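You operate a simulated robot arm through the tools that you are given. There is no shell and no other tool.

You are at the controls of a simulated robot arm. One attempt, no reset.

JOB
Fetch the blue brush from the grey cleaning tray and set it on the wall shelf over the cleaning table. Take the blue pad from the grey cleaning tray and put it on the second shelf from the bottom of the drying rack. Put the yellow dish in the right sink bowl. Put one of the small round cakes from the top of the steel cart on the small steel baking tray there. Take the steel bowl and leave it on the middle shelf of the left steel shelving. Put one of the waste dough lumps from the low shelf of the left steel shelving on the shelf under the parts table. Take the small square cake from the top of the tools table and put it on top of the blue rolled belt there. The order is free.

The check looks at the end state, three seconds after you hand in, the way a careful person would. Anything else that was tipped, shoved, dropped, spilled or broken makes it a failure.

ROBOT AND FRAMES
A 6-joint arm with a two-finger parallel gripper on a trunk, on a base that drives. Base frame: it is fixed to the floor where the robot stands at the start and does not move with it; the origin is under the middle of the robot, x ahead of it, y to its left, z up. Lengths are in mm, angles in rad, forces in N, time in s.
With the tool pointing down near the work surface it reaches from about 100 to 660 mm from the robot's upright axis, wherever it stands. Its first joint turns from -2.897 to 2.897 rad. Places, roughly: blue brush (7x7x9 cm) [500, -100, 900]; blue pad (10x7x3 cm) [600, 0, 900]; middle shelf of the left steel shelving [-1700, 4000, 1000]; right sink bowl inside [600, -1500, 700]; rolled belt [-2750, 2250, 750]; second shelf of the drying rack [600, -2000, 700]; shelf under the parts table [-1600, 2000, 500]; small round cake (5x5x3 cm) [400, 1200, 900]; small square cake (5x5x3 cm) [-2900, 2000, 800]; small steel baking tray (17x25x3 cm) [200, 1100, 800]; steel bowl (17x17x8 cm) [400, 2000, 300]; wall shelf over the cleaning table (76x25 cm) [700, 60, 1340]; waste dough lump (4x4x3 cm) [-2100, 4100, 600]; yellow dish (8x8x2 cm) [-100, 1000, 800]. Payload 3.43 kg.
The tool frame sits at the grasp point between the pads (the TCP): z along the fingers, y along the line on which they close. The tips reach 34 mm beyond it. The gripper opens to 128 mm. The fingers are 24 mm wide and 12 mm thick; the gripper's body (48 by 130 mm) begins 96 mm behind the TCP.
Orientation is that of the tool frame in the base frame, as a unit quaternion [w, x, y, z]. With the fingers straight down and closing along the base's y, the tool's x points along the base's -x, its y along +y and its z along -z.

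CONTROLS
- The arm moves only by the tool nudge_tool. Its argument "moves" is text: rows parted by semicolons, each of 6 numbers parted by spaces: the shift along the tool's x, y, z in units of 200 mm (1.0 is 200 mm), then the turn, a rotation vector about the tool's x, y, z in units of 120 degrees (1.0 is 120 degrees). In form: tx ty tz wx wy wz; .... A call has 1 to 20 rows; each row is the pose to reach, as a shift and turn from the pose commanded when the call began, along the tool's axes at that moment. "fingers" is the opening, from 0 (shut) to 1 (fully open), set as the call begins (left out, the last holds). A call with a number of a shift or a turn outside -1 to 1 is refused whole. Rows are played at 5 a second. More than 50 mm and 0.15 rad between two rows, or a gripper value outside its range, and nothing of the call is played. A pose out of reach is approached as far as the arm can. The call stops where the force on the tool passes 40 N (or 10 N more than at its start, if that is more) or the arm is blocked; 0.2 s more then pass. The fingers move at their own pace (about 45 mm/s each) and stop on an object; they squeeze with about 33 N. The grip force told is the motor's: it shows also when the fingers shut on nothing. Time passes only in rows, and 0.2 s behind the last, so rows that repeat a pose let the fingers close. The reply holds the time, the measured pose of the TCP, the force on the tool along the base axes, the opening and the grip force, in the units named above and with some noise, with the torque about the TCP (base axes, N m) and any sound that the robot's microphone picked up.
- Cameras (640 x 400 px; columns grow to the right, rows downward): "scene" is now at [2, 191.7, 1516.8]; the picture's right is [0.46, -0.89, 0.00], its down [-0.63, -0.32, -0.70] and it looks along [0.63, 0.32, -0.71] (base axes); focal length 214 px, centre (320, 200). "wrist" rides on the gripper at [76, -11, -160] in the tool frame; the picture's right is [0.15, 0.99, 0.00], its down [-0.88, 0.13, -0.46] and it looks along [-0.45, 0.07, 0.89] (tool axes); focal length 234 px, centre (320, 200).
- camera(camera): a new picture of that camera. The clock stands still meanwhile.
- steer(legs): drives the robot by 1 to 6 legs, each [ahead, turn to the left] in mm and rad, along the robot's own axes; the way and the turn of a leg run together, so that a leg with both is an arc; at most 1500 mm and 3.142 rad a leg. The arm and the cameras ride along, it lands a little off, and it stops where it bumps. It gives what a move gives.
- pan_tilt(pan, tilt): turns the head with the scene camera to pan (to the left, within 2.705 rad either way) and tilt (down, from -0.506 to 1.204), counted from straight ahead of the robot. It gives what a move gives.
- measure_at(camera, pixels): for up to 12 pixels [column, row] of the newest picture of that camera ("zoom" is the newest enlarged one), the place [x, y, z] in the base frame of the surface seen there, good to about 2 mm, but the place of the scene camera against the robot may be out by one fixed shift of up to 18 mm in any direction. The clock stands still meanwhile.
- inspect(camera, box): a new picture of the part [left, top, right, bottom] of that camera's present view, enlarged. The clock stands still meanwhile.
- hand_in(): hands the job in; it is judged then, once.

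Leave the gripper open and the arm clear of the work at the hand-in unless told otherwise.

The tools are called after "Request:" as name(argument=value, ...) on one line, values as JSON. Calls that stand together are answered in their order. nudge_tool: Moves the arm, as the interface text tells. Its arguments: {"type":"object","properties":{"moves":{"type":"string"},"fingers":{"type":"number"}},"required":["moves"]} The other tools are called the same way: steer (legs) drives the base; pan_tilt (pan, tilt) turns the head that bears the scene camera; camera (camera) takes a picture; measure_at (camera, pixels) gives the place of the surface under pixels of a picture; inspect (camera, box) takes an enlarged picture of a part of a camera's view; hand_in () hands the job in.

At the start:

```text
time_s: 0.0
eef_pos: [72.9, 366.1, 999.1]
tool_rot: [0.0, -0.003, 1.0, 0.0]
force: [-0.4, -0.1, -0.1]
ft_torque: [0.02, -0.01, 0.01]
grip_width: 128.0
gripper_force: 0.0
robot x, y, heading: [-0.6, -3.8, -0.001]
head pan, tilt: [0.475, 0.789]
```

scene: 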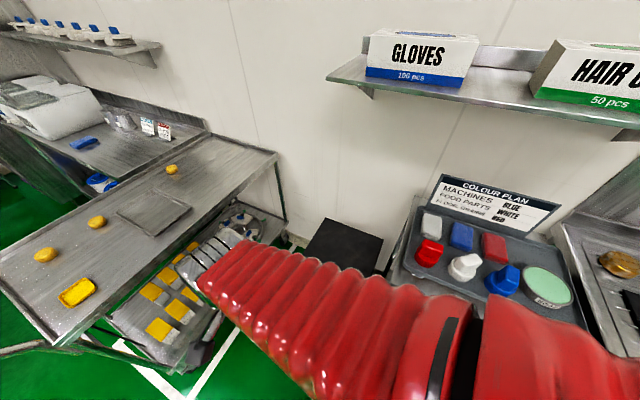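
wrist: 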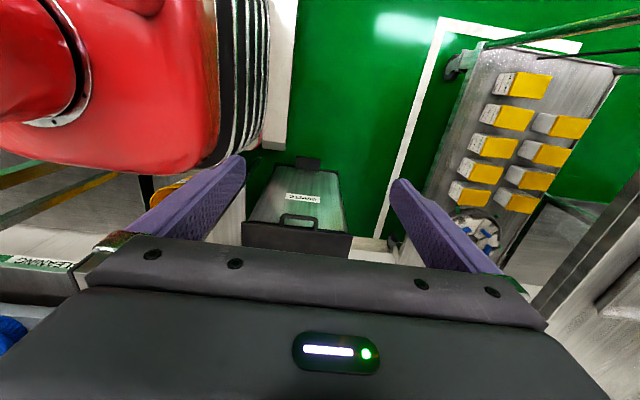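

I see the arm held out to the left, with the grey cleaning tray at the right of the scene picture and the steel cart at the left. First I take a fresh scene picture and measure the tray, the brush, the pad and the cart items.

Request:
pan_tilt(pan=-0.1, tilt=0.7)

Request:
camera(camera="scene")

```text
time_s: 1.0
eef_pos: [74.2, 366.1, 1000.2]
tool_rot: [0.0, -0.003, 1.0, 0.001]
force: [-0.2, 0.1, 0.3]
ft_torque: [0.0, 0.02, -0.01]
grip_width: 128.2
gripper_force: 0.1
robot x, y, heading: [4.4, -4.3, 0.0]
head pan, tilt: [-0.099, 0.7]
```

```text
taken
```

scene: 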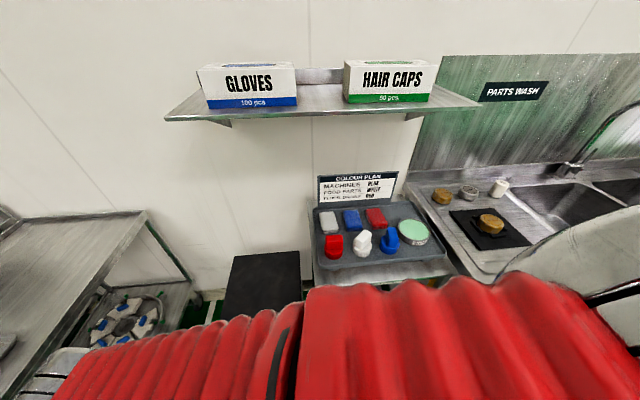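

I see the tray with the blue brush near (390,237), the blue pad near (352,220), and the shelf above with two boxes and a free space between them. I measure these.

Request:
measure_at(camera="scene", pixels=[[390, 228], [388, 243], [352, 220], [333, 245], [362, 240], [376, 217], [320, 105], [320, 112], [298, 100], [345, 100], [320, 85], [335, 268]])

Request:
inspect(camera="scene", box=[300, 160, 460, 290])

Request:
inspect(camera="scene", box=[150, 40, 490, 150])

```text
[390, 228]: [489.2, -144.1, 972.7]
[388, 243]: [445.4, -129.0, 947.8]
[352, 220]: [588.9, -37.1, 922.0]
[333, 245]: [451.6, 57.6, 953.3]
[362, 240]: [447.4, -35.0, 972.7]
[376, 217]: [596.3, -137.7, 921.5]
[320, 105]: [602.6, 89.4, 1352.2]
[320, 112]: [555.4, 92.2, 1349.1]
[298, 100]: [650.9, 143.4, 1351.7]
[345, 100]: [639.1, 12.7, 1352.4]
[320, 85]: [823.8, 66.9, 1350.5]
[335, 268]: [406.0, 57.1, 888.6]
```

```text
3.08 times, centred on (380, 225) of scene
```

zoom: 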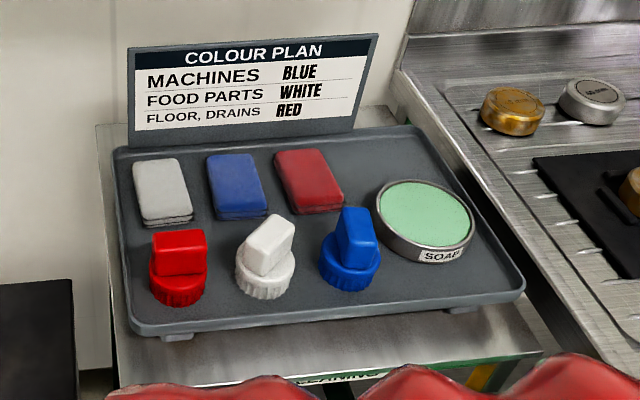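

```text
1.88 times, centred on (320, 95) of scene
```

zoom: 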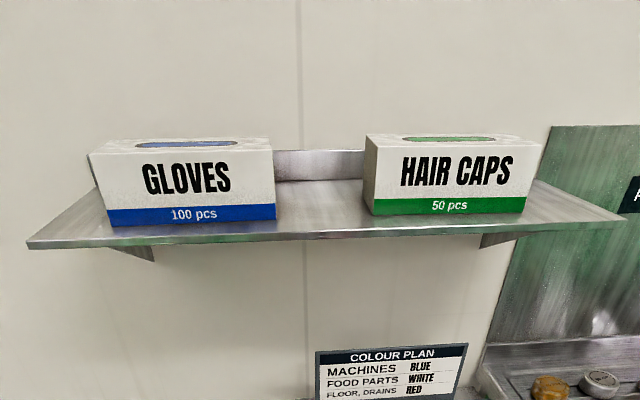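

The gap on the shelf runs from about y=20 to y=140 at z≈1351, and the brush top is at about z=973. I raise the arm a little and begin moving it round towards the front, watching the pose.

Request:
nudge_tool(moves="0 0 -0.2 0 0 0; 0 0 -0.4 0 0 0; -0.15 -0.12 -0.5 0 0 0; -0.35 -0.22 -0.5 0 0 0; -0.53 -0.37 -0.5 0 0 0; -0.7 -0.53 -0.5 0 0 0; -0.87 -0.7 -0.5 0 0 0; -1 -0.87 -0.5 0 0 0; -1 -1 -0.5 0 0 0", fingers=1)

```text
time_s: 3.0
eef_pos: [276.1, 166.1, 1099.0]
tool_rot: [-0.001, -0.002, 1.0, 0.0]
force: [0.3, -0.2, -0.1]
ft_torque: [0.02, -0.02, 0.0]
grip_width: 127.8
gripper_force: 0.1
robot x, y, heading: [3.7, -2.7, 0.003]
head pan, tilt: [-0.099, 0.7]
```

The arm tracked well. I go on to about (420,-30,1100), then look with the wrist camera.

Request:
nudge_tool(moves="-0.15 -0.18 0 0 0 0; -0.3 -0.36 0 0 0 0; -0.42 -0.55 0 0 0 0; -0.5 -0.75 0 0 0 0; -0.55 -0.95 0 0 0 0; -0.55 -1 0 0 0 0")

Request:
camera(camera="wrist")

Request:
camera(camera="scene")

```text
time_s: 4.4
eef_pos: [385.2, -32.2, 1100.4]
tool_rot: [0.0, -0.003, 1.0, -0.001]
force: [-0.8, -0.5, 0.4]
ft_torque: [-0.02, -0.03, -0.01]
grip_width: 128.0
gripper_force: 0.0
robot x, y, heading: [0.2, -4.7, -0.004]
head pan, tilt: [-0.099, 0.7]
```

```text
taken
```

wrist: 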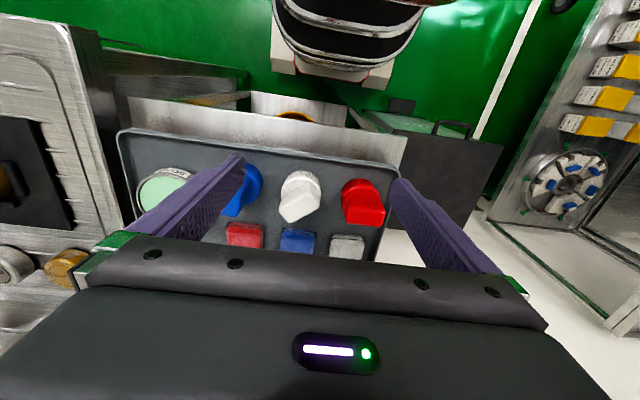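

```text
taken
```

scene: 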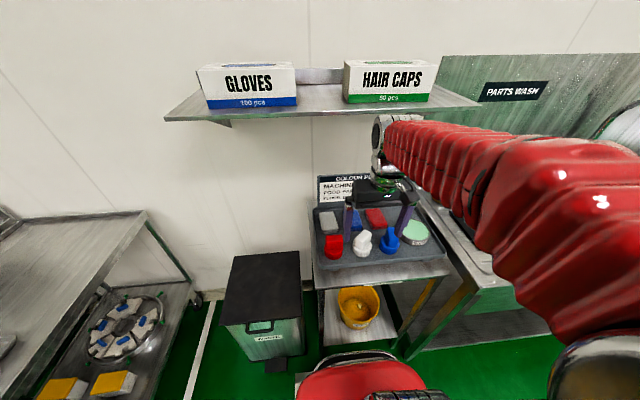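

The wrist picture shows the blue brush behind the left finger around (245,190), white at (300,195), red at (362,200), blue pad at (297,240). I measure with the wrist camera to find the scene shift.

Request:
measure_at(camera="wrist", pixels=[[252, 180], [240, 205], [300, 185], [362, 195], [296, 238], [245, 232], [297, 247], [330, 215], [275, 215], [250, 165], [258, 192]])

Request:
inspect(camera="wrist", box=[200, 140, 400, 265])

Request:
inspect(camera="scene", box=[310, 160, 450, 280])

```text
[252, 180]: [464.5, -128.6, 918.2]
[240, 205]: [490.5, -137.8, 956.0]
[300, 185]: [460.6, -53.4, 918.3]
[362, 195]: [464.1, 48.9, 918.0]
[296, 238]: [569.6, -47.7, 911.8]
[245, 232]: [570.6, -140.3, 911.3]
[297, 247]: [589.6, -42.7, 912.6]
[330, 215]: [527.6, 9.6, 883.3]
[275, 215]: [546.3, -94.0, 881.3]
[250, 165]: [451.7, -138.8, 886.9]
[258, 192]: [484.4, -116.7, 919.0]
```

```text
3.20 times, centred on (300, 202) of wrist
```

zoom: 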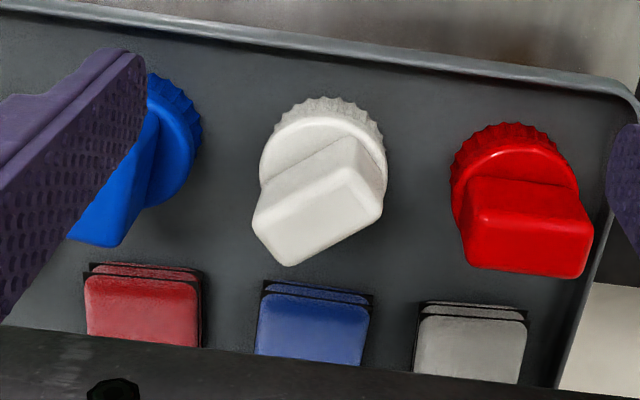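

```text
3.33 times, centred on (380, 220) of scene
```

zoom: 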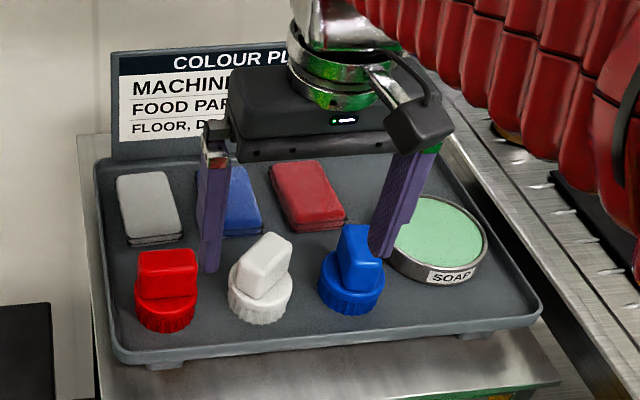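

The tray floor is z≈882, the brush base top about 918, and the scene camera reads about 10 mm too high. I shift right by 105 mm to bring the blue brush between the fingers and look again.

Request:
nudge_tool(moves="0 -0.2 0 0 0 0; 0 -0.4 0 0 0 0; -0.05 -0.52 0.1 0 0 0; -0.05 -0.52 0.1 0 0 0")

Request:
inspect(camera="wrist", box=[200, 120, 440, 270])

```text
time_s: 5.4
eef_pos: [394.0, -136.5, 1079.5]
tool_rot: [-0.001, -0.003, 1.0, 0.0]
force: [-0.3, -0.4, -0.6]
ft_torque: [0.03, -0.01, 0.03]
grip_width: 128.1
gripper_force: 0.1
robot x, y, heading: [5.7, -5.5, -0.002]
head pan, tilt: [-0.099, 0.7]
```

```text
2.67 times, centred on (320, 195) of wrist
```

zoom: 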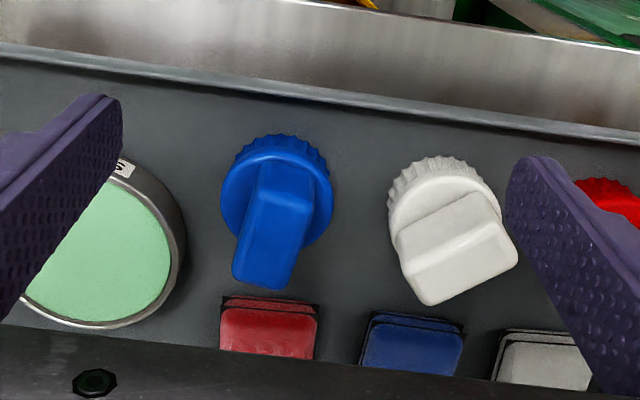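

The blue brush is clear now: handle top about zoom (275,240), base rim from (222,200) to (333,205). I measure its corners.

Request:
measure_at(camera="zoom", pixels=[[262, 205], [304, 212], [280, 268], [242, 260], [275, 235], [230, 200], [327, 205], [285, 153], [400, 215], [182, 240], [275, 305], [330, 260]])

```text
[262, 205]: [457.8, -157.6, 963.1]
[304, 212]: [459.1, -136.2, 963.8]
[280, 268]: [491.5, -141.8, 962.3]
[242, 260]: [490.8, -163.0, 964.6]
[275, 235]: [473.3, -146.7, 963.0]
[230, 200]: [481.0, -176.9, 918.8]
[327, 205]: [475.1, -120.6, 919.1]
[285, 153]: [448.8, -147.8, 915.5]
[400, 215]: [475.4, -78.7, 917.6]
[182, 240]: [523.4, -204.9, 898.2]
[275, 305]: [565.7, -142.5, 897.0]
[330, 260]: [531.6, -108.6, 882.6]
```

The handle top is centred near (474.5,-150,963), with its long axis almost along x, turned about -0.17 rad. I narrow the fingers to half, move above it with a 0.17 rad turn, and come down to z≈957.

Request:
nudge_tool(moves="-0.2 -0.03 0 0 0 0.04; -0.405 -0.065 0 0 0 0.08; -0.405 -0.065 0 0 0 0.08; -0.405 -0.065 0.1 0 0 0.08; -0.405 -0.065 0.25 0 0 0.08; -0.405 -0.065 0.25 0 0 0.08", fingers=0.5)

Request:
camera(camera="wrist")

```text
time_s: 6.8
eef_pos: [476.6, -148.8, 1029.6]
tool_rot: [0.0, 0.081, 0.997, 0.001]
force: [0.2, 0.2, 0.1]
ft_torque: [0.0, 0.03, 0.01]
grip_width: 63.8
gripper_force: 0.1
robot x, y, heading: [0.8, -6.5, 0.005]
head pan, tilt: [-0.099, 0.7]
```

```text
taken
```

wrist: 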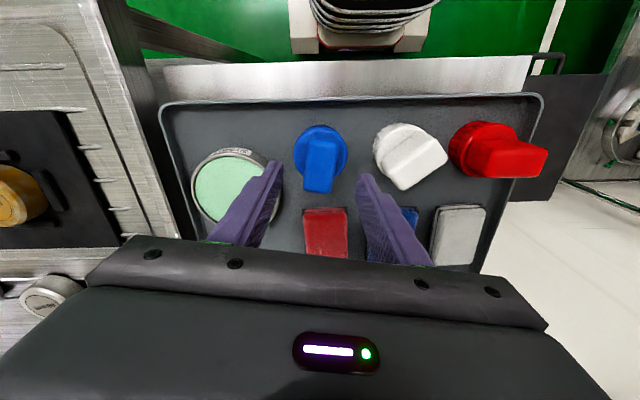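

The handle now lies in line with the fingers. I go down 73 mm.

Request:
nudge_tool(moves="0 0 0.15 0 0 0; 0 0 0.28 0 0 0; 0 0 0.365 0 0 0; 0 0 0.365 0 0 0")

Request:
camera(camera="wrist")

```text
time_s: 7.8
eef_pos: [478.6, -148.0, 956.2]
tool_rot: [0.0, 0.081, 0.997, 0.0]
force: [-0.4, -0.2, 0.2]
ft_torque: [0.0, -0.03, -0.02]
grip_width: 64.3
gripper_force: 0.1
robot x, y, heading: [-3.7, -8.4, 0.003]
head pan, tilt: [-0.099, 0.7]
```

```text
taken
```

wrist: 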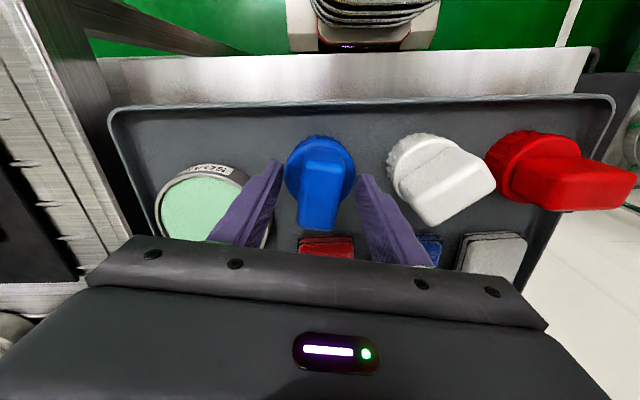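

The fingers straddle the handle, with no contact force. I close them.

Request:
nudge_tool(moves="0 0 0 0 0 0; 0 0 0 0 0 0; 0 0 0 0 0 0; 0 0 0 0 0 0; 0 0 0 0 0 0; 0 0 0 0 0 0", fingers=0)

Request:
camera(camera="wrist")

```text
time_s: 9.2
eef_pos: [478.2, -148.8, 956.8]
tool_rot: [0.0, 0.081, 0.997, 0.0]
force: [-1.0, 0.9, -0.4]
ft_torque: [0.04, -0.01, 0.01]
grip_width: 31.6
gripper_force: 32.8
robot x, y, heading: [-0.9, -3.5, 0.003]
head pan, tilt: [-0.099, 0.7]
```

```text
taken
```

wrist: 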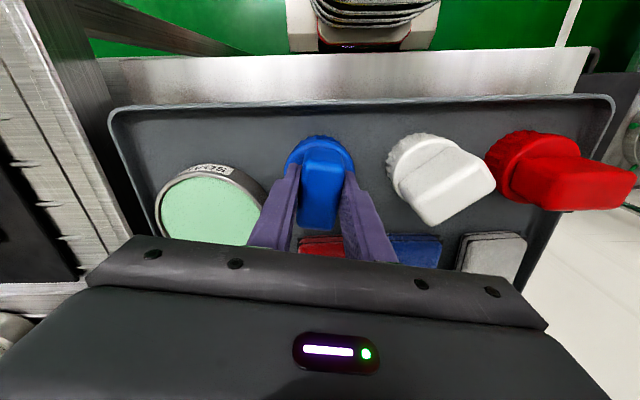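

Grip holds at 31.6 mm. I lift and draw back toward the robot to clear the shelf front, then measure the shelf boxes.

Request:
nudge_tool(moves="0 0 -0.1 0 0 0; 0 0 -0.25 0 0 0; 0 0 -0.45 0 0 0; 0.2 0 -0.5 0 0 0; 0.4 0 -0.5 0 0 0; 0.55 0 -0.5 0 0 0; 0.55 0 -0.5 0 0 0")

Request:
pan_tilt(pan=-0.05, tilt=0.3)

Request:
camera(camera="scene")

Request:
camera(camera="wrist")

```text
time_s: 10.8
eef_pos: [368.2, -132.2, 1058.7]
tool_rot: [0.0, 0.081, 0.997, 0.0]
force: [-0.3, 0.5, -2.1]
ft_torque: [0.01, 0.03, 0.03]
grip_width: 31.7
gripper_force: 33.0
robot x, y, heading: [0.9, -5.0, 0.002]
head pan, tilt: [-0.099, 0.7]
```

```text
time_s: 11.7
eef_pos: [368.1, -131.6, 1057.5]
tool_rot: [0.0, 0.081, 0.997, 0.0]
force: [0.0, 0.5, -1.3]
ft_torque: [0.01, 0.03, 0.01]
grip_width: 31.5
gripper_force: 33.1
robot x, y, heading: [-1.3, -1.6, 0.003]
head pan, tilt: [-0.051, 0.3]
```

```text
taken
```

scene: 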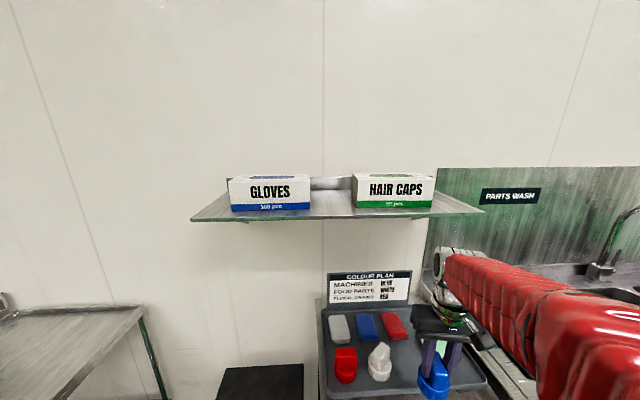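

```text
taken
```

wrist: 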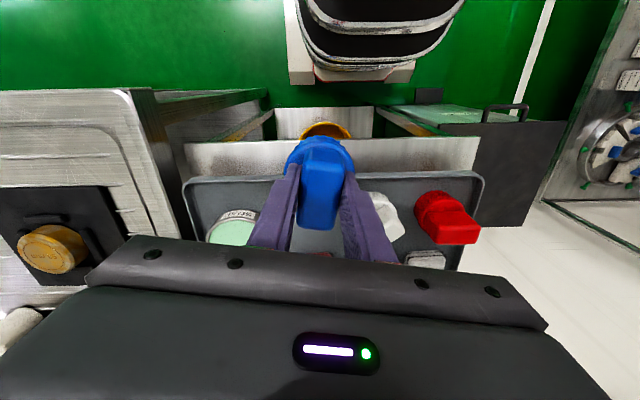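

The brush is held and hangs clear. I zoom on the wall shelf to measure the gap and the box heights.

Request:
inspect(camera="scene", box=[180, 150, 500, 240])

Request:
measure_at(camera="scene", pixels=[[308, 190], [308, 206], [305, 180], [353, 188], [354, 204], [356, 176], [330, 212], [330, 217], [330, 195], [270, 207], [400, 204], [330, 184]])

```text
2.00 times, centred on (340, 195) of scene
```

zoom: 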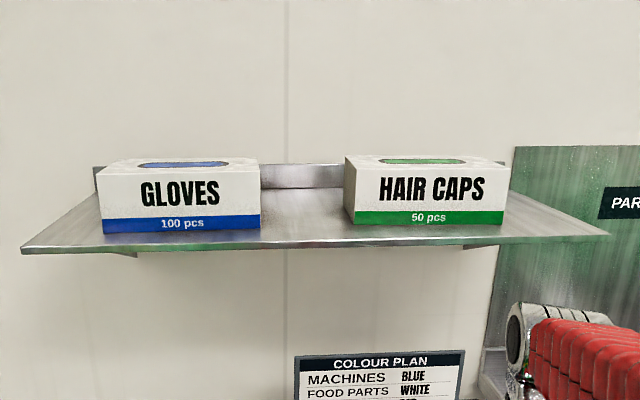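

```text
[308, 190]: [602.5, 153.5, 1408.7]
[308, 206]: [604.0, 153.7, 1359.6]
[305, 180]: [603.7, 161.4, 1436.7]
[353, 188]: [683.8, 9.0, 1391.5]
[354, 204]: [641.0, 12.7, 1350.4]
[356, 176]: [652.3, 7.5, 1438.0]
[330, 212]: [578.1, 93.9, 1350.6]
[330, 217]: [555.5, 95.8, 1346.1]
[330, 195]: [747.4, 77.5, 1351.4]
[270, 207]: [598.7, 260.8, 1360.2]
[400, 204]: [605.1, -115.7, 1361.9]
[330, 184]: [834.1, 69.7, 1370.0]
```

The gap between boxes is y≈10 to 150 with box tops about z≈1438 by the scene camera. To fix the scene camera's shift, I zoom on the red brush in both cameras.

Request:
inspect(camera="scene", box=[310, 330, 390, 390])

```text
6.67 times, centred on (350, 360) of scene
```

zoom: 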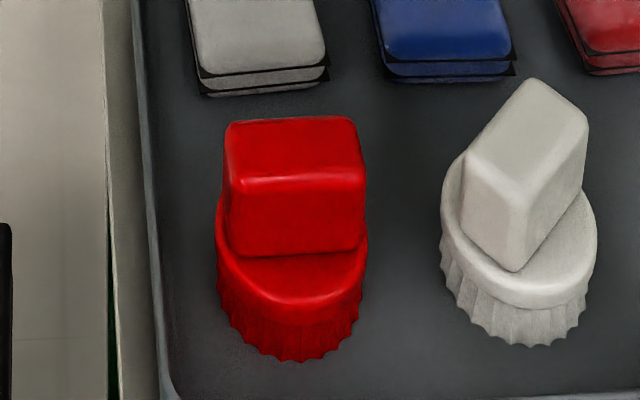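

I measure red and white brush points in this zoom.

Request:
measure_at(camera="zoom", pixels=[[232, 150], [355, 150], [295, 125], [295, 172], [295, 220], [295, 278], [345, 18], [465, 18], [295, 60], [445, 55]])

Request:
inspect(camera="wrist", box=[380, 160, 500, 290])

```text
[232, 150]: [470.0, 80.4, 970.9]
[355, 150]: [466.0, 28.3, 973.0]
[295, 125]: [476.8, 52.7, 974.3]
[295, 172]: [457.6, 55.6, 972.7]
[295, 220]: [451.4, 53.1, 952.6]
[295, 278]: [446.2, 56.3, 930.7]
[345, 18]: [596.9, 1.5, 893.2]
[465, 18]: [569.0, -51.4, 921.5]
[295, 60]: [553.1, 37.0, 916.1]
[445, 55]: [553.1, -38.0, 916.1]
```

```text
3.08 times, centred on (440, 225) of wrist
```

zoom: 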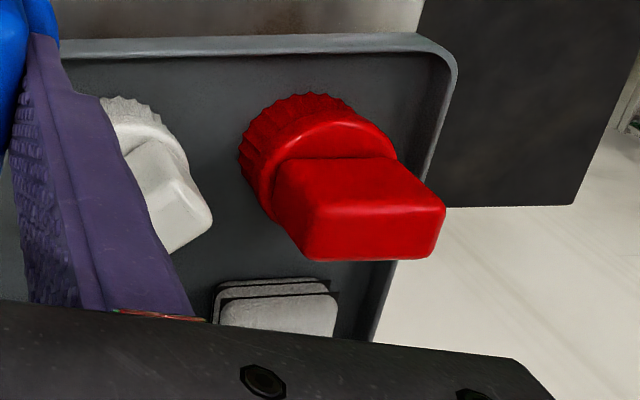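

I measure the same red brush top corners by wrist.

Request:
measure_at(camera="zoom", pixels=[[375, 215], [375, 250], [310, 235], [440, 230], [340, 185], [308, 250], [435, 252], [275, 300]])

```text
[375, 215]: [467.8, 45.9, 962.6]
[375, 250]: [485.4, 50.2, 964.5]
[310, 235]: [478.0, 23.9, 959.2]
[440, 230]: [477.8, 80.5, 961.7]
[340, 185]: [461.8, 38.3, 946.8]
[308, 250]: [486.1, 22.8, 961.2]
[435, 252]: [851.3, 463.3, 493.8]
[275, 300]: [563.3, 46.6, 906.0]
```

Comparing both cameras, the scene readings are off by roughly (-8, 0, +10) mm, so the true shelf top is about z=1340 and the shelf front x≈563. I raise the arm 200 mm while moving left, turning the tool back square.

Request:
nudge_tool(moves="0 0 -0.2 0 0 0; 0.02 0.12 -0.36 0 0 -0.02; 0.04 0.24 -0.5 0 0 -0.04; 0.06 0.36 -0.65 0 0 -0.06; 0.08 0.48 -0.8 0 0 -0.08; 0.105 0.61 -0.95 0 0 -0.08; 0.125 0.74 -1 0 0 -0.08; 0.125 0.74 -1 0 0 -0.08")

```text
time_s: 13.4
eef_pos: [367.3, 20.1, 1258.0]
tool_rot: [-0.001, -0.002, 1.0, 0.0]
force: [1.0, 0.3, -2.0]
ft_torque: [0.06, 0.0, 0.0]
grip_width: 31.4
gripper_force: 33.3
robot x, y, heading: [-0.4, -1.4, 0.001]
head pan, tilt: [-0.051, 0.3]
```

Good. Up another 190 mm and to y≈80.

Request:
nudge_tool(moves="0 0.05 -0.2 0 0 0; 0 0.1 -0.4 0 0 0; 0 0.2 -0.6 0 0 0; 0 0.3 -0.8 0 0 0; 0 0.3 -0.95 0 0 0; 0 0.3 -0.95 0 0 0")

Request:
camera(camera="scene")

Request:
camera(camera="wrist")

```text
time_s: 14.8
eef_pos: [367.3, 77.5, 1376.6]
tool_rot: [0.001, -0.003, 1.0, 0.002]
force: [0.3, -0.2, -1.5]
ft_torque: [-0.02, -0.01, 0.0]
grip_width: 31.8
gripper_force: 32.6
out of reach, approached as far as the arm can: row 4, 5, 6
robot x, y, heading: [-2.2, -8.3, -0.003]
head pan, tilt: [-0.051, 0.3]
```

```text
taken
```

scene: 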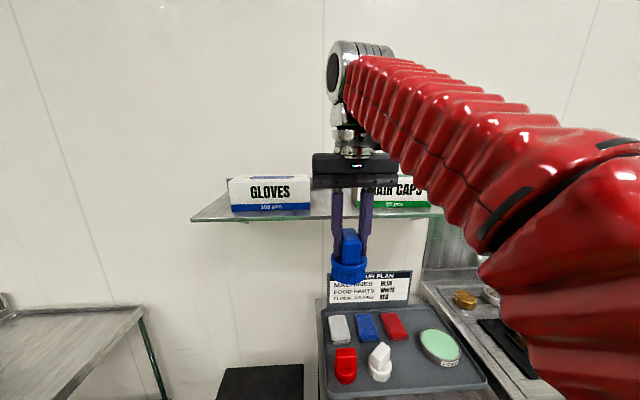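

```text
taken
```

wrist: 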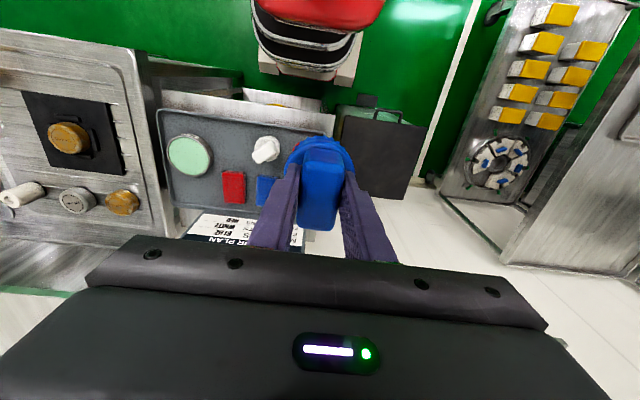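

The arm tops out at z≈1377 with the tool pointing down, so the shelf can't be reached this way. I'll set the brush back in its spot and take it again with the fingers tilted forward. First I reverse the path, going down.

Request:
nudge_tool(moves="0 -0.05 0.2 0 0 0; 0 -0.15 0.4 0 0 0; 0 -0.3 0.55 0 0 0; 0 -0.45 0.7 0 0 0; 0 -0.6 0.85 0 0 0; 0 -0.75 0.95 0 0 0; 0 -0.75 0.95 0 0 0")

```text
time_s: 16.4
eef_pos: [369.8, -71.7, 1185.3]
tool_rot: [0.0, -0.002, 1.0, 0.001]
force: [0.1, -0.2, -0.6]
ft_torque: [-0.01, 0.01, -0.01]
grip_width: 31.8
gripper_force: 32.7
robot x, y, heading: [-5.2, -3.7, 0.001]
head pan, tilt: [-0.051, 0.3]
```

Commands count from the actual pose after clamping. Now to above the spot at (478,-150,1045).

Request:
nudge_tool(moves="0 -0.15 0.15 0 0 0; 0 -0.3 0.3 0 0 0; -0.1 -0.39 0.45 0 0 0; -0.25 -0.39 0.6 0 0 0; -0.4 -0.39 0.7 0 0 0; -0.54 -0.39 0.7 0 0 0; -0.54 -0.39 0.7 0 0 0")

Request:
camera(camera="wrist")

```text
time_s: 18.1
eef_pos: [479.3, -147.1, 1046.2]
tool_rot: [0.0, -0.003, 1.0, 0.0]
force: [-0.1, 0.3, -1.4]
ft_torque: [0.0, -0.02, 0.01]
grip_width: 31.6
gripper_force: 32.8
robot x, y, heading: [-0.4, -7.1, -0.002]
head pan, tilt: [-0.051, 0.3]
```

```text
taken
```

wrist: 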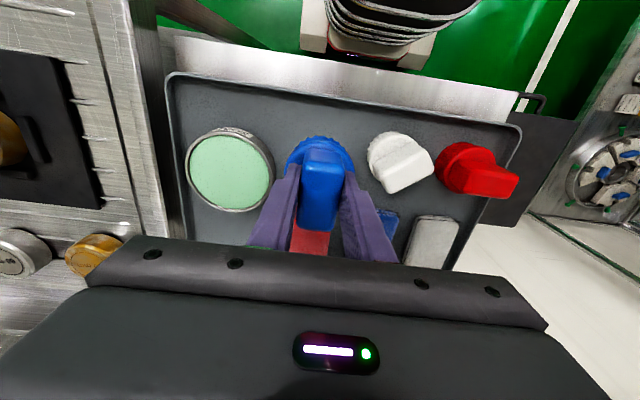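

Brush is above its old place. Down 88 mm gently.

Request:
nudge_tool(moves="0 0 0.15 0 0 0; 0 0 0.3 0 0 0; 0 0 0.39 0 0 0; 0 0 0.42 0 0 0; 0 0 0.44 0 0 0; 0 0 0.44 0 0 0")

```text
time_s: 19.4
eef_pos: [476.7, -146.9, 957.5]
tool_rot: [-0.001, -0.002, 1.0, 0.0]
force: [0.2, -0.2, -1.5]
ft_torque: [-0.01, -0.05, -0.01]
grip_width: 31.6
gripper_force: 32.7
robot x, y, heading: [1.1, -5.8, 0.002]
head pan, tilt: [-0.051, 0.3]
```

Still hanging (-1.5 N). One or two mm further.

Request:
nudge_tool(moves="0 0 0.005 0 0 0; 0 0 0.01 0 0 0; 0 0 0.01 0 0 0")

```text
time_s: 20.2
eef_pos: [476.9, -148.8, 957.7]
tool_rot: [0.0, -0.002, 1.0, 0.0]
force: [-6.5, -1.0, 18.1]
ft_torque: [0.02, 0.48, 0.04]
grip_width: 31.6
gripper_force: 32.9
robot x, y, heading: [-4.1, -8.2, 0.001]
head pan, tilt: [-0.051, 0.3]
```

It's standing on the tray (18 N). I ease up 1 mm, open to half and go straight up.

Request:
nudge_tool(moves="0 0 -0.005 0 0 0; 0 0 -0.005 0 0 0; 0 0 -0.005 0 0 0; 0 0 -0.005 0 0 0", fingers=0.5)

Request:
nudge_tool(moves="0 0 -0.15 0 0 0; 0 0 -0.35 0 0 0; 0.2 0 -0.5 0 0 0; 0.4 0 -0.5 0 0 0; 0.4 0 -0.5 0 0 0")

Request:
camera(camera="wrist")

```text
time_s: 21.2
eef_pos: [477.9, -148.5, 957.6]
tool_rot: [0.0, -0.003, 1.0, 0.0]
force: [0.3, 0.6, 0.1]
ft_torque: [0.02, -0.01, 0.06]
grip_width: 64.1
gripper_force: 0.0
robot x, y, heading: [3.2, -5.0, 0.001]
head pan, tilt: [-0.051, 0.3]
```

```text
time_s: 22.4
eef_pos: [398.7, -149.6, 1055.7]
tool_rot: [0.0, -0.002, 1.0, 0.0]
force: [0.4, 0.0, -0.8]
ft_torque: [0.0, 0.01, -0.01]
grip_width: 64.0
gripper_force: 0.1
robot x, y, heading: [0.8, -6.9, -0.001]
head pan, tilt: [-0.051, 0.3]
```

```text
taken
```

wrist: 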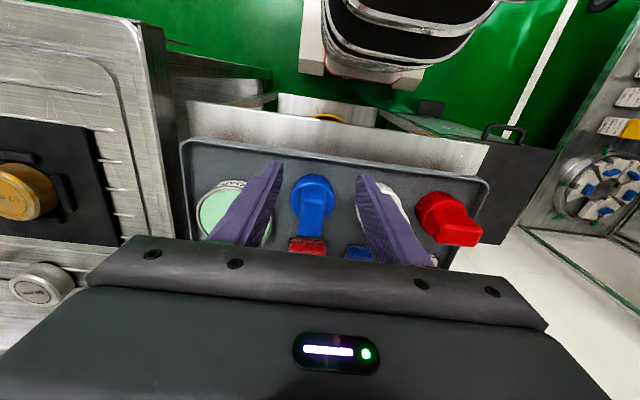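

The brush stands upright in its place with the handle along x. Now I tilt the tool forward by 70° while clear above.

Request:
nudge_tool(moves="-0.02 0 -0.02 0 -0.065 0; -0.04 0 -0.04 0 -0.13 0; -0.06 0 -0.06 0 -0.195 0; -0.08 0 -0.08 0 -0.26 0; -0.1 0 -0.1 0 -0.325 0; -0.12 0 -0.1 0 -0.39 0; -0.14 0 -0.1 0 -0.455 0; -0.16 0 -0.1 0 -0.52 0; -0.16 0 -0.1 0 -0.583 0; -0.16 0 -0.1 0 -0.583 0")

Request:
camera(camera="wrist")

Request:
pan_tilt(pan=-0.1, tilt=0.6)

Request:
camera(camera="scene")

```text
time_s: 24.6
eef_pos: [453.3, -168.4, 1098.4]
tool_rot: [0.573, -0.002, 0.82, 0.001]
force: [-0.6, 0.2, 0.3]
ft_torque: [-0.05, 0.0, -0.01]
grip_width: 63.9
gripper_force: 0.1
out of reach, approached as far as the arm can: row 8, 9, 10
robot x, y, heading: [-0.6, -9.2, 0.001]
head pan, tilt: [-0.051, 0.3]
```

```text
taken
```

wrist: 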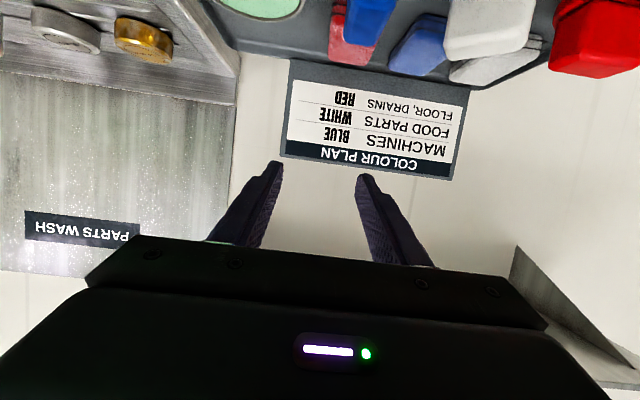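

```text
time_s: 25.4
eef_pos: [453.7, -168.3, 1099.1]
tool_rot: [0.573, -0.003, 0.82, 0.003]
force: [0.4, -0.2, -0.8]
ft_torque: [-0.06, 0.0, -0.01]
grip_width: 63.8
gripper_force: 0.0
robot x, y, heading: [-3.8, -5.6, 0.001]
head pan, tilt: [-0.099, 0.6]
```

```text
taken
```

scene: 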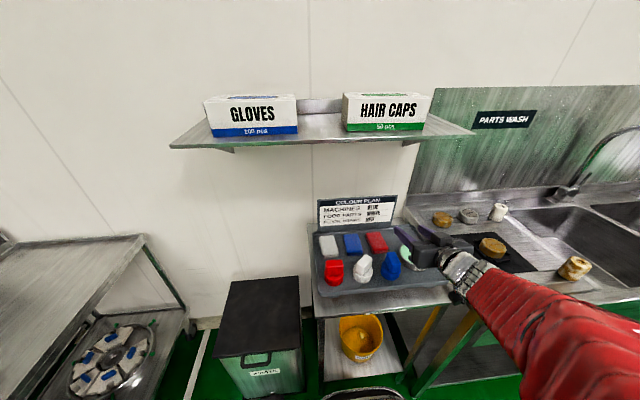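

The 70° tilt was reached, but the wrist is near the arm's inner limit. I back the robot by 150 mm for more room.

Request:
steer(legs=[[-150, 0]])

Request:
camera(camera="scene")

Request:
camera(camera="wrist")

```text
time_s: 27.1
eef_pos: [301.0, -167.9, 1097.2]
tool_rot: [0.572, -0.003, 0.82, 0.002]
force: [-0.8, 0.8, 0.3]
ft_torque: [0.0, 0.0, 0.01]
grip_width: 63.8
gripper_force: 0.0
robot x, y, heading: [-153.3, -5.5, 0.004]
head pan, tilt: [-0.099, 0.6]
```

```text
taken
```

scene: 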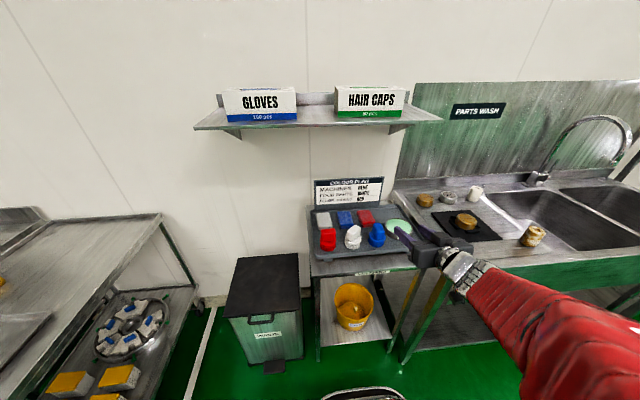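

```text
taken
```

wrist: 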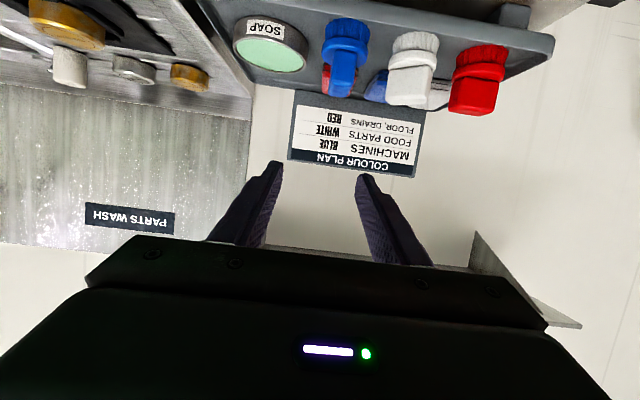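

The wrist view shows the blue brush at about (345,50). I zoom and measure the handle from this pose.

Request:
inspect(camera="wrist", box=[270, 0, 430, 110])

Request:
measure_at(camera="wrist", pixels=[[348, 60], [348, 78], [335, 60], [363, 60], [347, 30], [350, 45], [410, 75]])

```text
3.64 times, centred on (350, 55) of wrist
```

zoom: 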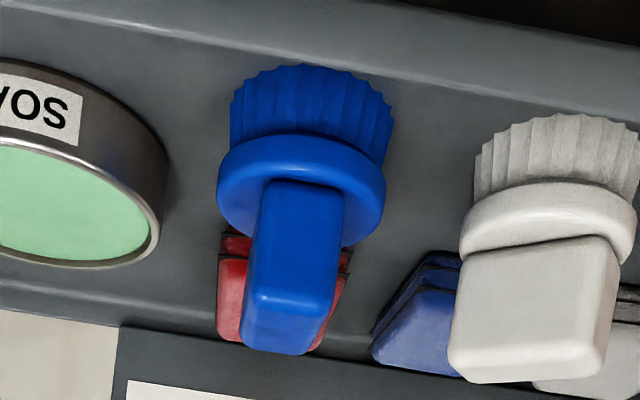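

```text
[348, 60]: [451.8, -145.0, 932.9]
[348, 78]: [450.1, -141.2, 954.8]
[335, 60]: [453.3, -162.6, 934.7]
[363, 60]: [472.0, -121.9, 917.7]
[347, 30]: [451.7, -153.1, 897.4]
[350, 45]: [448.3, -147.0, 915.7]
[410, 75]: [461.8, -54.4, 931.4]
```

The handle's near face is at x≈451, y from -163 to -133, with base top at 917. I move to 90 mm before the grasp along the finger line.

Request:
nudge_tool(moves="0.1 0.03 0.15 0 0 0; 0.2 0.06 0.31 0 0 0; 0.3 0.097 0.47 0 0 0; 0.3985 0.097 0.628 0 0 0; 0.3985 0.097 0.628 0 0 0", fingers=0.5)

Request:
camera(camera="wrist")

```text
time_s: 28.3
eef_pos: [392.3, -146.1, 980.7]
tool_rot: [0.572, -0.002, 0.82, 0.001]
force: [0.7, 0.2, 0.7]
ft_torque: [0.03, -0.03, 0.0]
grip_width: 64.2
gripper_force: 0.1
robot x, y, heading: [-152.5, -3.8, -0.001]
head pan, tilt: [-0.099, 0.6]
```

```text
taken
```

wrist: 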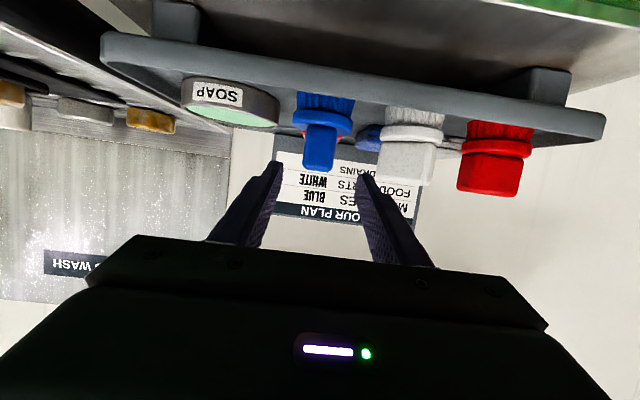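

The handle lies between the fingers' lines. I go in 89 mm along the fingers, then close.

Request:
nudge_tool(moves="0 -0.008 0.15 0 0 0; 0.005 -0.008 0.3 0 0 0; 0.01 -0.008 0.4 0 0 0; 0.01 -0.008 0.445 0 0 0; 0.01 -0.008 0.445 0 0 0")

Request:
nudge_tool(moves="0 0 0 0 0 0; 0 0 0 0 0 0; 0 0 0 0 0 0; 0 0 0 0 0 0; 0 0 0 0 0 0; 0 0 0 0 0 0", fingers=0)

Request:
camera(camera="wrist")

```text
time_s: 29.5
eef_pos: [476.1, -148.9, 947.7]
tool_rot: [0.573, -0.002, 0.82, 0.001]
force: [-0.1, -0.1, 1.0]
ft_torque: [-0.01, 0.0, -0.01]
grip_width: 64.2
gripper_force: 0.1
robot x, y, heading: [-149.5, -5.6, -0.002]
head pan, tilt: [-0.099, 0.6]
```

```text
time_s: 30.9
eef_pos: [476.8, -149.3, 949.3]
tool_rot: [0.573, -0.003, 0.82, 0.003]
force: [-0.3, -1.1, 1.1]
ft_torque: [-0.08, -0.07, 0.03]
grip_width: 31.4
gripper_force: 33.4
robot x, y, heading: [-150.6, -8.3, -0.001]
head pan, tilt: [-0.099, 0.6]
```

```text
taken
```

wrist: 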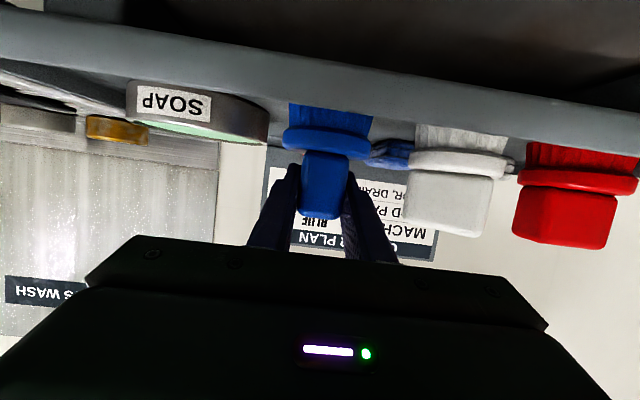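

Gripped at 31.4 mm. I lift straight up 80 mm, then draw back 100 mm.

Request:
nudge_tool(moves="-0.094 0 -0.034 0 0 0; -0.235 0 -0.086 0 0 0; -0.376 0 -0.138 0 0 0; -0.308 0 -0.325 0 0 0; -0.24 0 -0.513 0 0 0; -0.204 0 -0.608 0 0 0; -0.204 0 -0.608 0 0 0")

Request:
camera(camera="wrist")

```text
time_s: 32.5
eef_pos: [374.3, -150.4, 1029.9]
tool_rot: [0.572, -0.003, 0.82, 0.002]
force: [-0.6, 0.1, -1.1]
ft_torque: [0.0, 0.05, -0.08]
grip_width: 31.7
gripper_force: 33.0
robot x, y, heading: [-150.4, -7.9, -0.001]
head pan, tilt: [-0.099, 0.6]
```

```text
taken
```

wrist: 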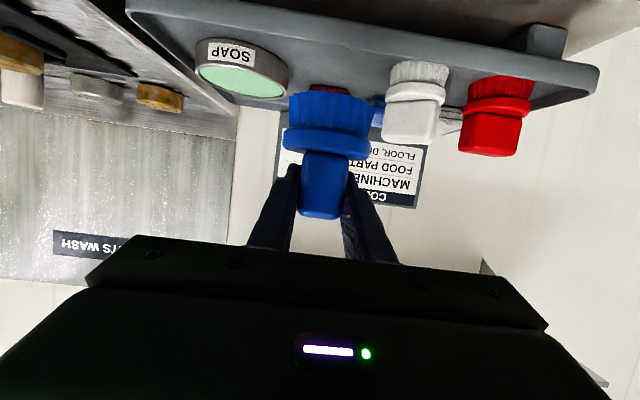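

The brush hangs upright. I raise it 200 mm and shift left 115 mm.

Request:
nudge_tool(moves="-0.15 0.08 -0.055 0 0 0; -0.31 0.17 -0.114 0 0 0; -0.47 0.27 -0.172 0 0 0; -0.63 0.37 -0.231 0 0 0; -0.79 0.47 -0.289 0 0 0; -0.939 0.57 -0.344 0 0 0; -0.939 0.57 -0.344 0 0 0")

Request:
nudge_tool(moves="-0.15 0.08 -0.055 0 0 0; -0.31 0.17 -0.114 0 0 0; -0.47 0.27 -0.172 0 0 0; -0.63 0.37 -0.231 0 0 0; -0.79 0.47 -0.289 0 0 0; -0.939 0.57 -0.344 0 0 0; -0.939 0.57 -0.344 0 0 0")

Request:
pan_tilt(pan=0.0, tilt=0.3)

Request:
camera(camera="scene")

Request:
camera(camera="wrist")

```text
time_s: 34.1
eef_pos: [373.9, -35.5, 1229.9]
tool_rot: [0.572, -0.002, 0.82, 0.002]
force: [0.3, 0.3, -2.0]
ft_torque: [0.0, -0.01, 0.02]
grip_width: 31.5
gripper_force: 33.0
robot x, y, heading: [-154.1, -5.2, -0.0]
head pan, tilt: [-0.099, 0.6]
```

```text
time_s: 35.7
eef_pos: [376.4, 77.7, 1429.7]
tool_rot: [0.572, -0.003, 0.82, 0.003]
force: [0.1, 0.3, -1.3]
ft_torque: [-0.02, 0.04, -0.01]
grip_width: 31.8
gripper_force: 33.1
robot x, y, heading: [-151.3, -5.5, 0.006]
head pan, tilt: [-0.099, 0.6]
```

```text
time_s: 36.5
eef_pos: [377.8, 78.1, 1427.8]
tool_rot: [0.572, -0.003, 0.82, 0.002]
force: [-0.2, 0.9, -1.5]
ft_torque: [-0.01, 0.01, 0.0]
grip_width: 31.9
gripper_force: 32.9
robot x, y, heading: [-153.1, -7.3, 0.0]
head pan, tilt: [0.0, 0.3]
```

```text
taken
```

scene: 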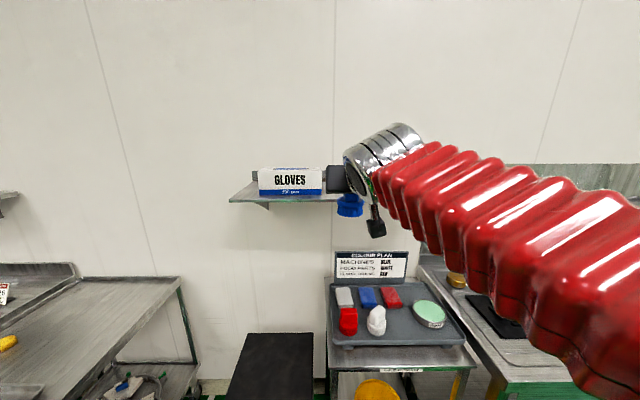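

```text
taken
```

wrist: 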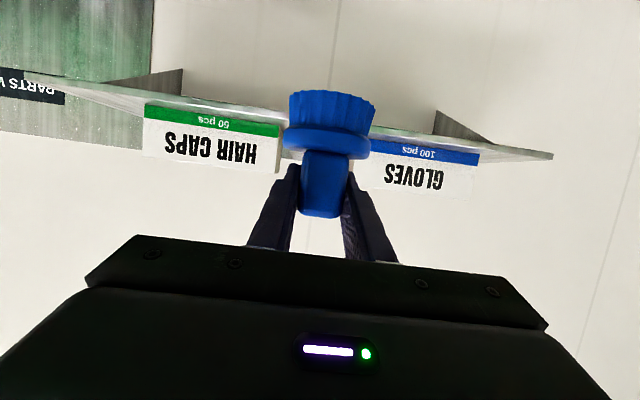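

The wrist view sees the shelf and both boxes. I measure the box inner edges, shelf front and shelf top with the accurate wrist camera.

Request:
measure_at(camera="wrist", pixels=[[276, 150], [270, 160], [372, 178], [378, 175], [260, 125], [220, 105], [400, 138], [380, 132], [375, 147], [282, 130], [230, 165]])

Request:
inspect(camera="wrist", box=[200, 60, 440, 220])

```text
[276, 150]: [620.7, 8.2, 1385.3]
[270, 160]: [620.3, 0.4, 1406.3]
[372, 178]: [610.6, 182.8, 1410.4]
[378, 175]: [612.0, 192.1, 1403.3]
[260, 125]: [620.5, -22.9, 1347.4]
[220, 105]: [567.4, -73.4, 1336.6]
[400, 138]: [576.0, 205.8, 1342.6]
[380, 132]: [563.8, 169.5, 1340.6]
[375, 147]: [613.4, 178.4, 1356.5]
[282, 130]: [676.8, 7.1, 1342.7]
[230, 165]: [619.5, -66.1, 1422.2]
```

```text
2.50 times, centred on (320, 140) of wrist
```

zoom: 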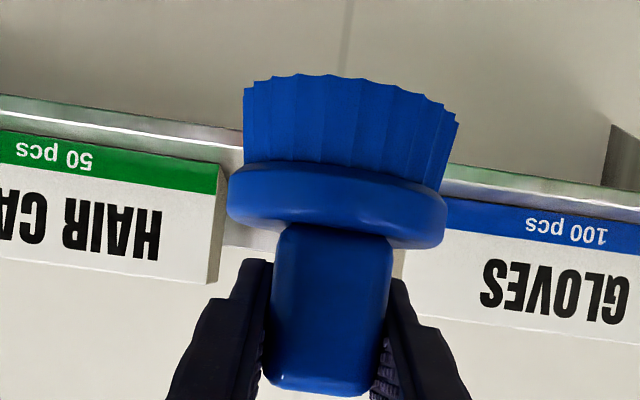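

Shelf top z≈1341, front x≈564, gap y≈10 to 150. I drive forward 145 mm, which leaves the brush just before the shelf edge.

Request:
steer(legs=[[145, 0]])

Request:
nudge_tool(moves="-0.1 0.01 -0.036 0 0 0; -0.1 0.01 -0.036 0 0 0")

Request:
camera(camera="wrist")

```text
time_s: 38.0
eef_pos: [521.8, 75.7, 1429.2]
tool_rot: [0.571, -0.002, 0.821, 0.002]
force: [-0.3, 0.4, -1.2]
ft_torque: [0.0, -0.03, -0.02]
grip_width: 31.5
gripper_force: 33.1
robot x, y, heading: [-6.1, -7.0, -0.003]
head pan, tilt: [0.0, 0.3]
```

```text
time_s: 38.6
eef_pos: [522.3, 76.4, 1448.3]
tool_rot: [0.572, -0.001, 0.82, 0.001]
force: [0.6, 0.4, -1.2]
ft_torque: [-0.02, 0.03, 0.0]
grip_width: 31.7
gripper_force: 32.6
robot x, y, heading: [-9.1, -7.8, -0.002]
head pan, tilt: [0.0, 0.3]
```

```text
taken
```

wrist: 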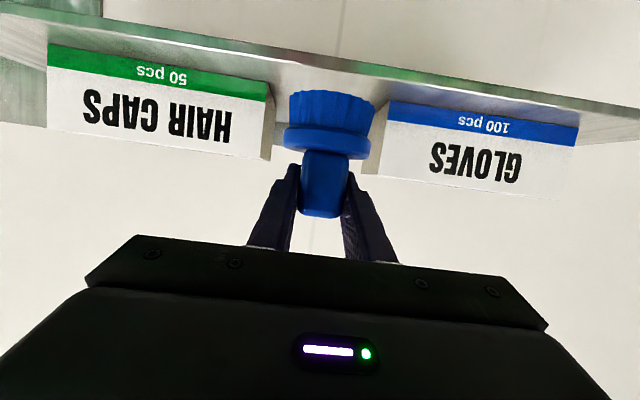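

The brush is lined up with the gap. I move it 100 mm forward over the shelf.

Request:
nudge_tool(moves="-0.06 0.015 0.16 0 0 0; -0.12 0.015 0.32 0 0 0; -0.172 0.015 0.47 0 0 0; -0.172 0.015 0.47 0 0 0")

Request:
camera(camera="wrist")

Request:
inspect(camera="scene", box=[240, 100, 440, 250])

```text
time_s: 39.6
eef_pos: [624.0, 82.3, 1450.0]
tool_rot: [0.574, -0.001, 0.819, 0.001]
force: [0.4, -0.4, -1.4]
ft_torque: [-0.04, -0.01, -0.02]
grip_width: 31.7
gripper_force: 33.0
robot x, y, heading: [-7.7, -5.0, -0.001]
head pan, tilt: [0.0, 0.3]
```

```text
taken
```

wrist: 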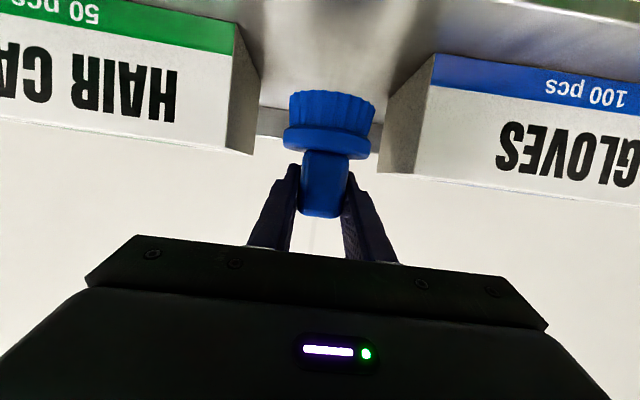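

```text
2.67 times, centred on (340, 175) of scene
```

zoom: 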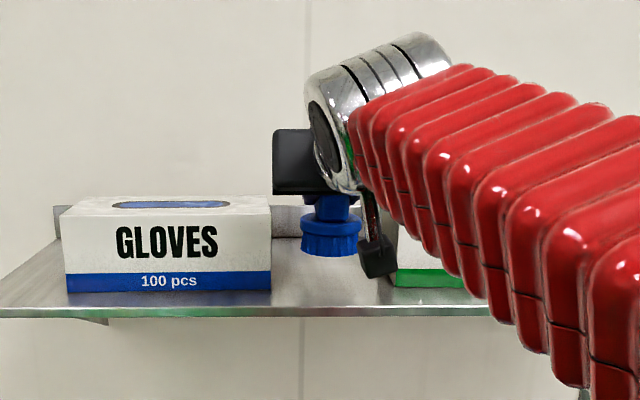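

Centred in the gap. I measure the shelf top beneath once more for the descent.

Request:
measure_at(camera="wrist", pixels=[[315, 60], [340, 70], [290, 90], [330, 100], [255, 100], [385, 150], [400, 100]])

```text
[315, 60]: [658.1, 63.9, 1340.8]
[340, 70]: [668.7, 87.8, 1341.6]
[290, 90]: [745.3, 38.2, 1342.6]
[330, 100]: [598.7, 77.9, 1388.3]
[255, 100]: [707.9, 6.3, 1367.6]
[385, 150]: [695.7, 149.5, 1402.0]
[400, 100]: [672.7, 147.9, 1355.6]
```

Shelf top is 1341; brush bottom is near 1384. I lower 38 mm, then in small steps.

Request:
nudge_tool(moves="0.07 0 0.026 0 0 0; 0.14 0 0.051 0 0 0; 0.178 0 0.065 0 0 0; 0.178 0 0.065 0 0 0")

Request:
nudge_tool(moves="0.008 0 0.003 0 0 0; 0.015 0 0.0055 0 0 0; 0.015 0 0.0055 0 0 0")

```text
time_s: 40.6
eef_pos: [623.3, 81.0, 1413.2]
tool_rot: [0.572, 0.0, 0.82, 0.001]
force: [-0.2, -0.8, -1.1]
ft_torque: [0.03, 0.02, -0.01]
grip_width: 31.5
gripper_force: 33.2
robot x, y, heading: [-6.5, -5.2, 0.001]
head pan, tilt: [0.0, 0.3]
```

```text
time_s: 41.4
eef_pos: [622.1, 81.6, 1409.5]
tool_rot: [0.572, -0.001, 0.82, 0.002]
force: [0.0, -0.4, -1.3]
ft_torque: [-0.02, 0.03, 0.0]
grip_width: 31.7
gripper_force: 32.9
robot x, y, heading: [-7.6, -5.6, 0.002]
head pan, tilt: [0.0, 0.3]
```

Request:
nudge_tool(moves="0.005 0 0.002 0 0 0; 0.01 0 0.0035 0 0 0; 0.01 0 0.0035 0 0 0")

```text
time_s: 42.2
eef_pos: [622.6, 81.4, 1407.2]
tool_rot: [0.573, -0.001, 0.819, 0.001]
force: [0.6, 1.1, 2.8]
ft_torque: [0.0, -0.1, 0.04]
grip_width: 31.5
gripper_force: 32.8
robot x, y, heading: [-9.2, -5.4, -0.001]
head pan, tilt: [0.0, 0.3]
```

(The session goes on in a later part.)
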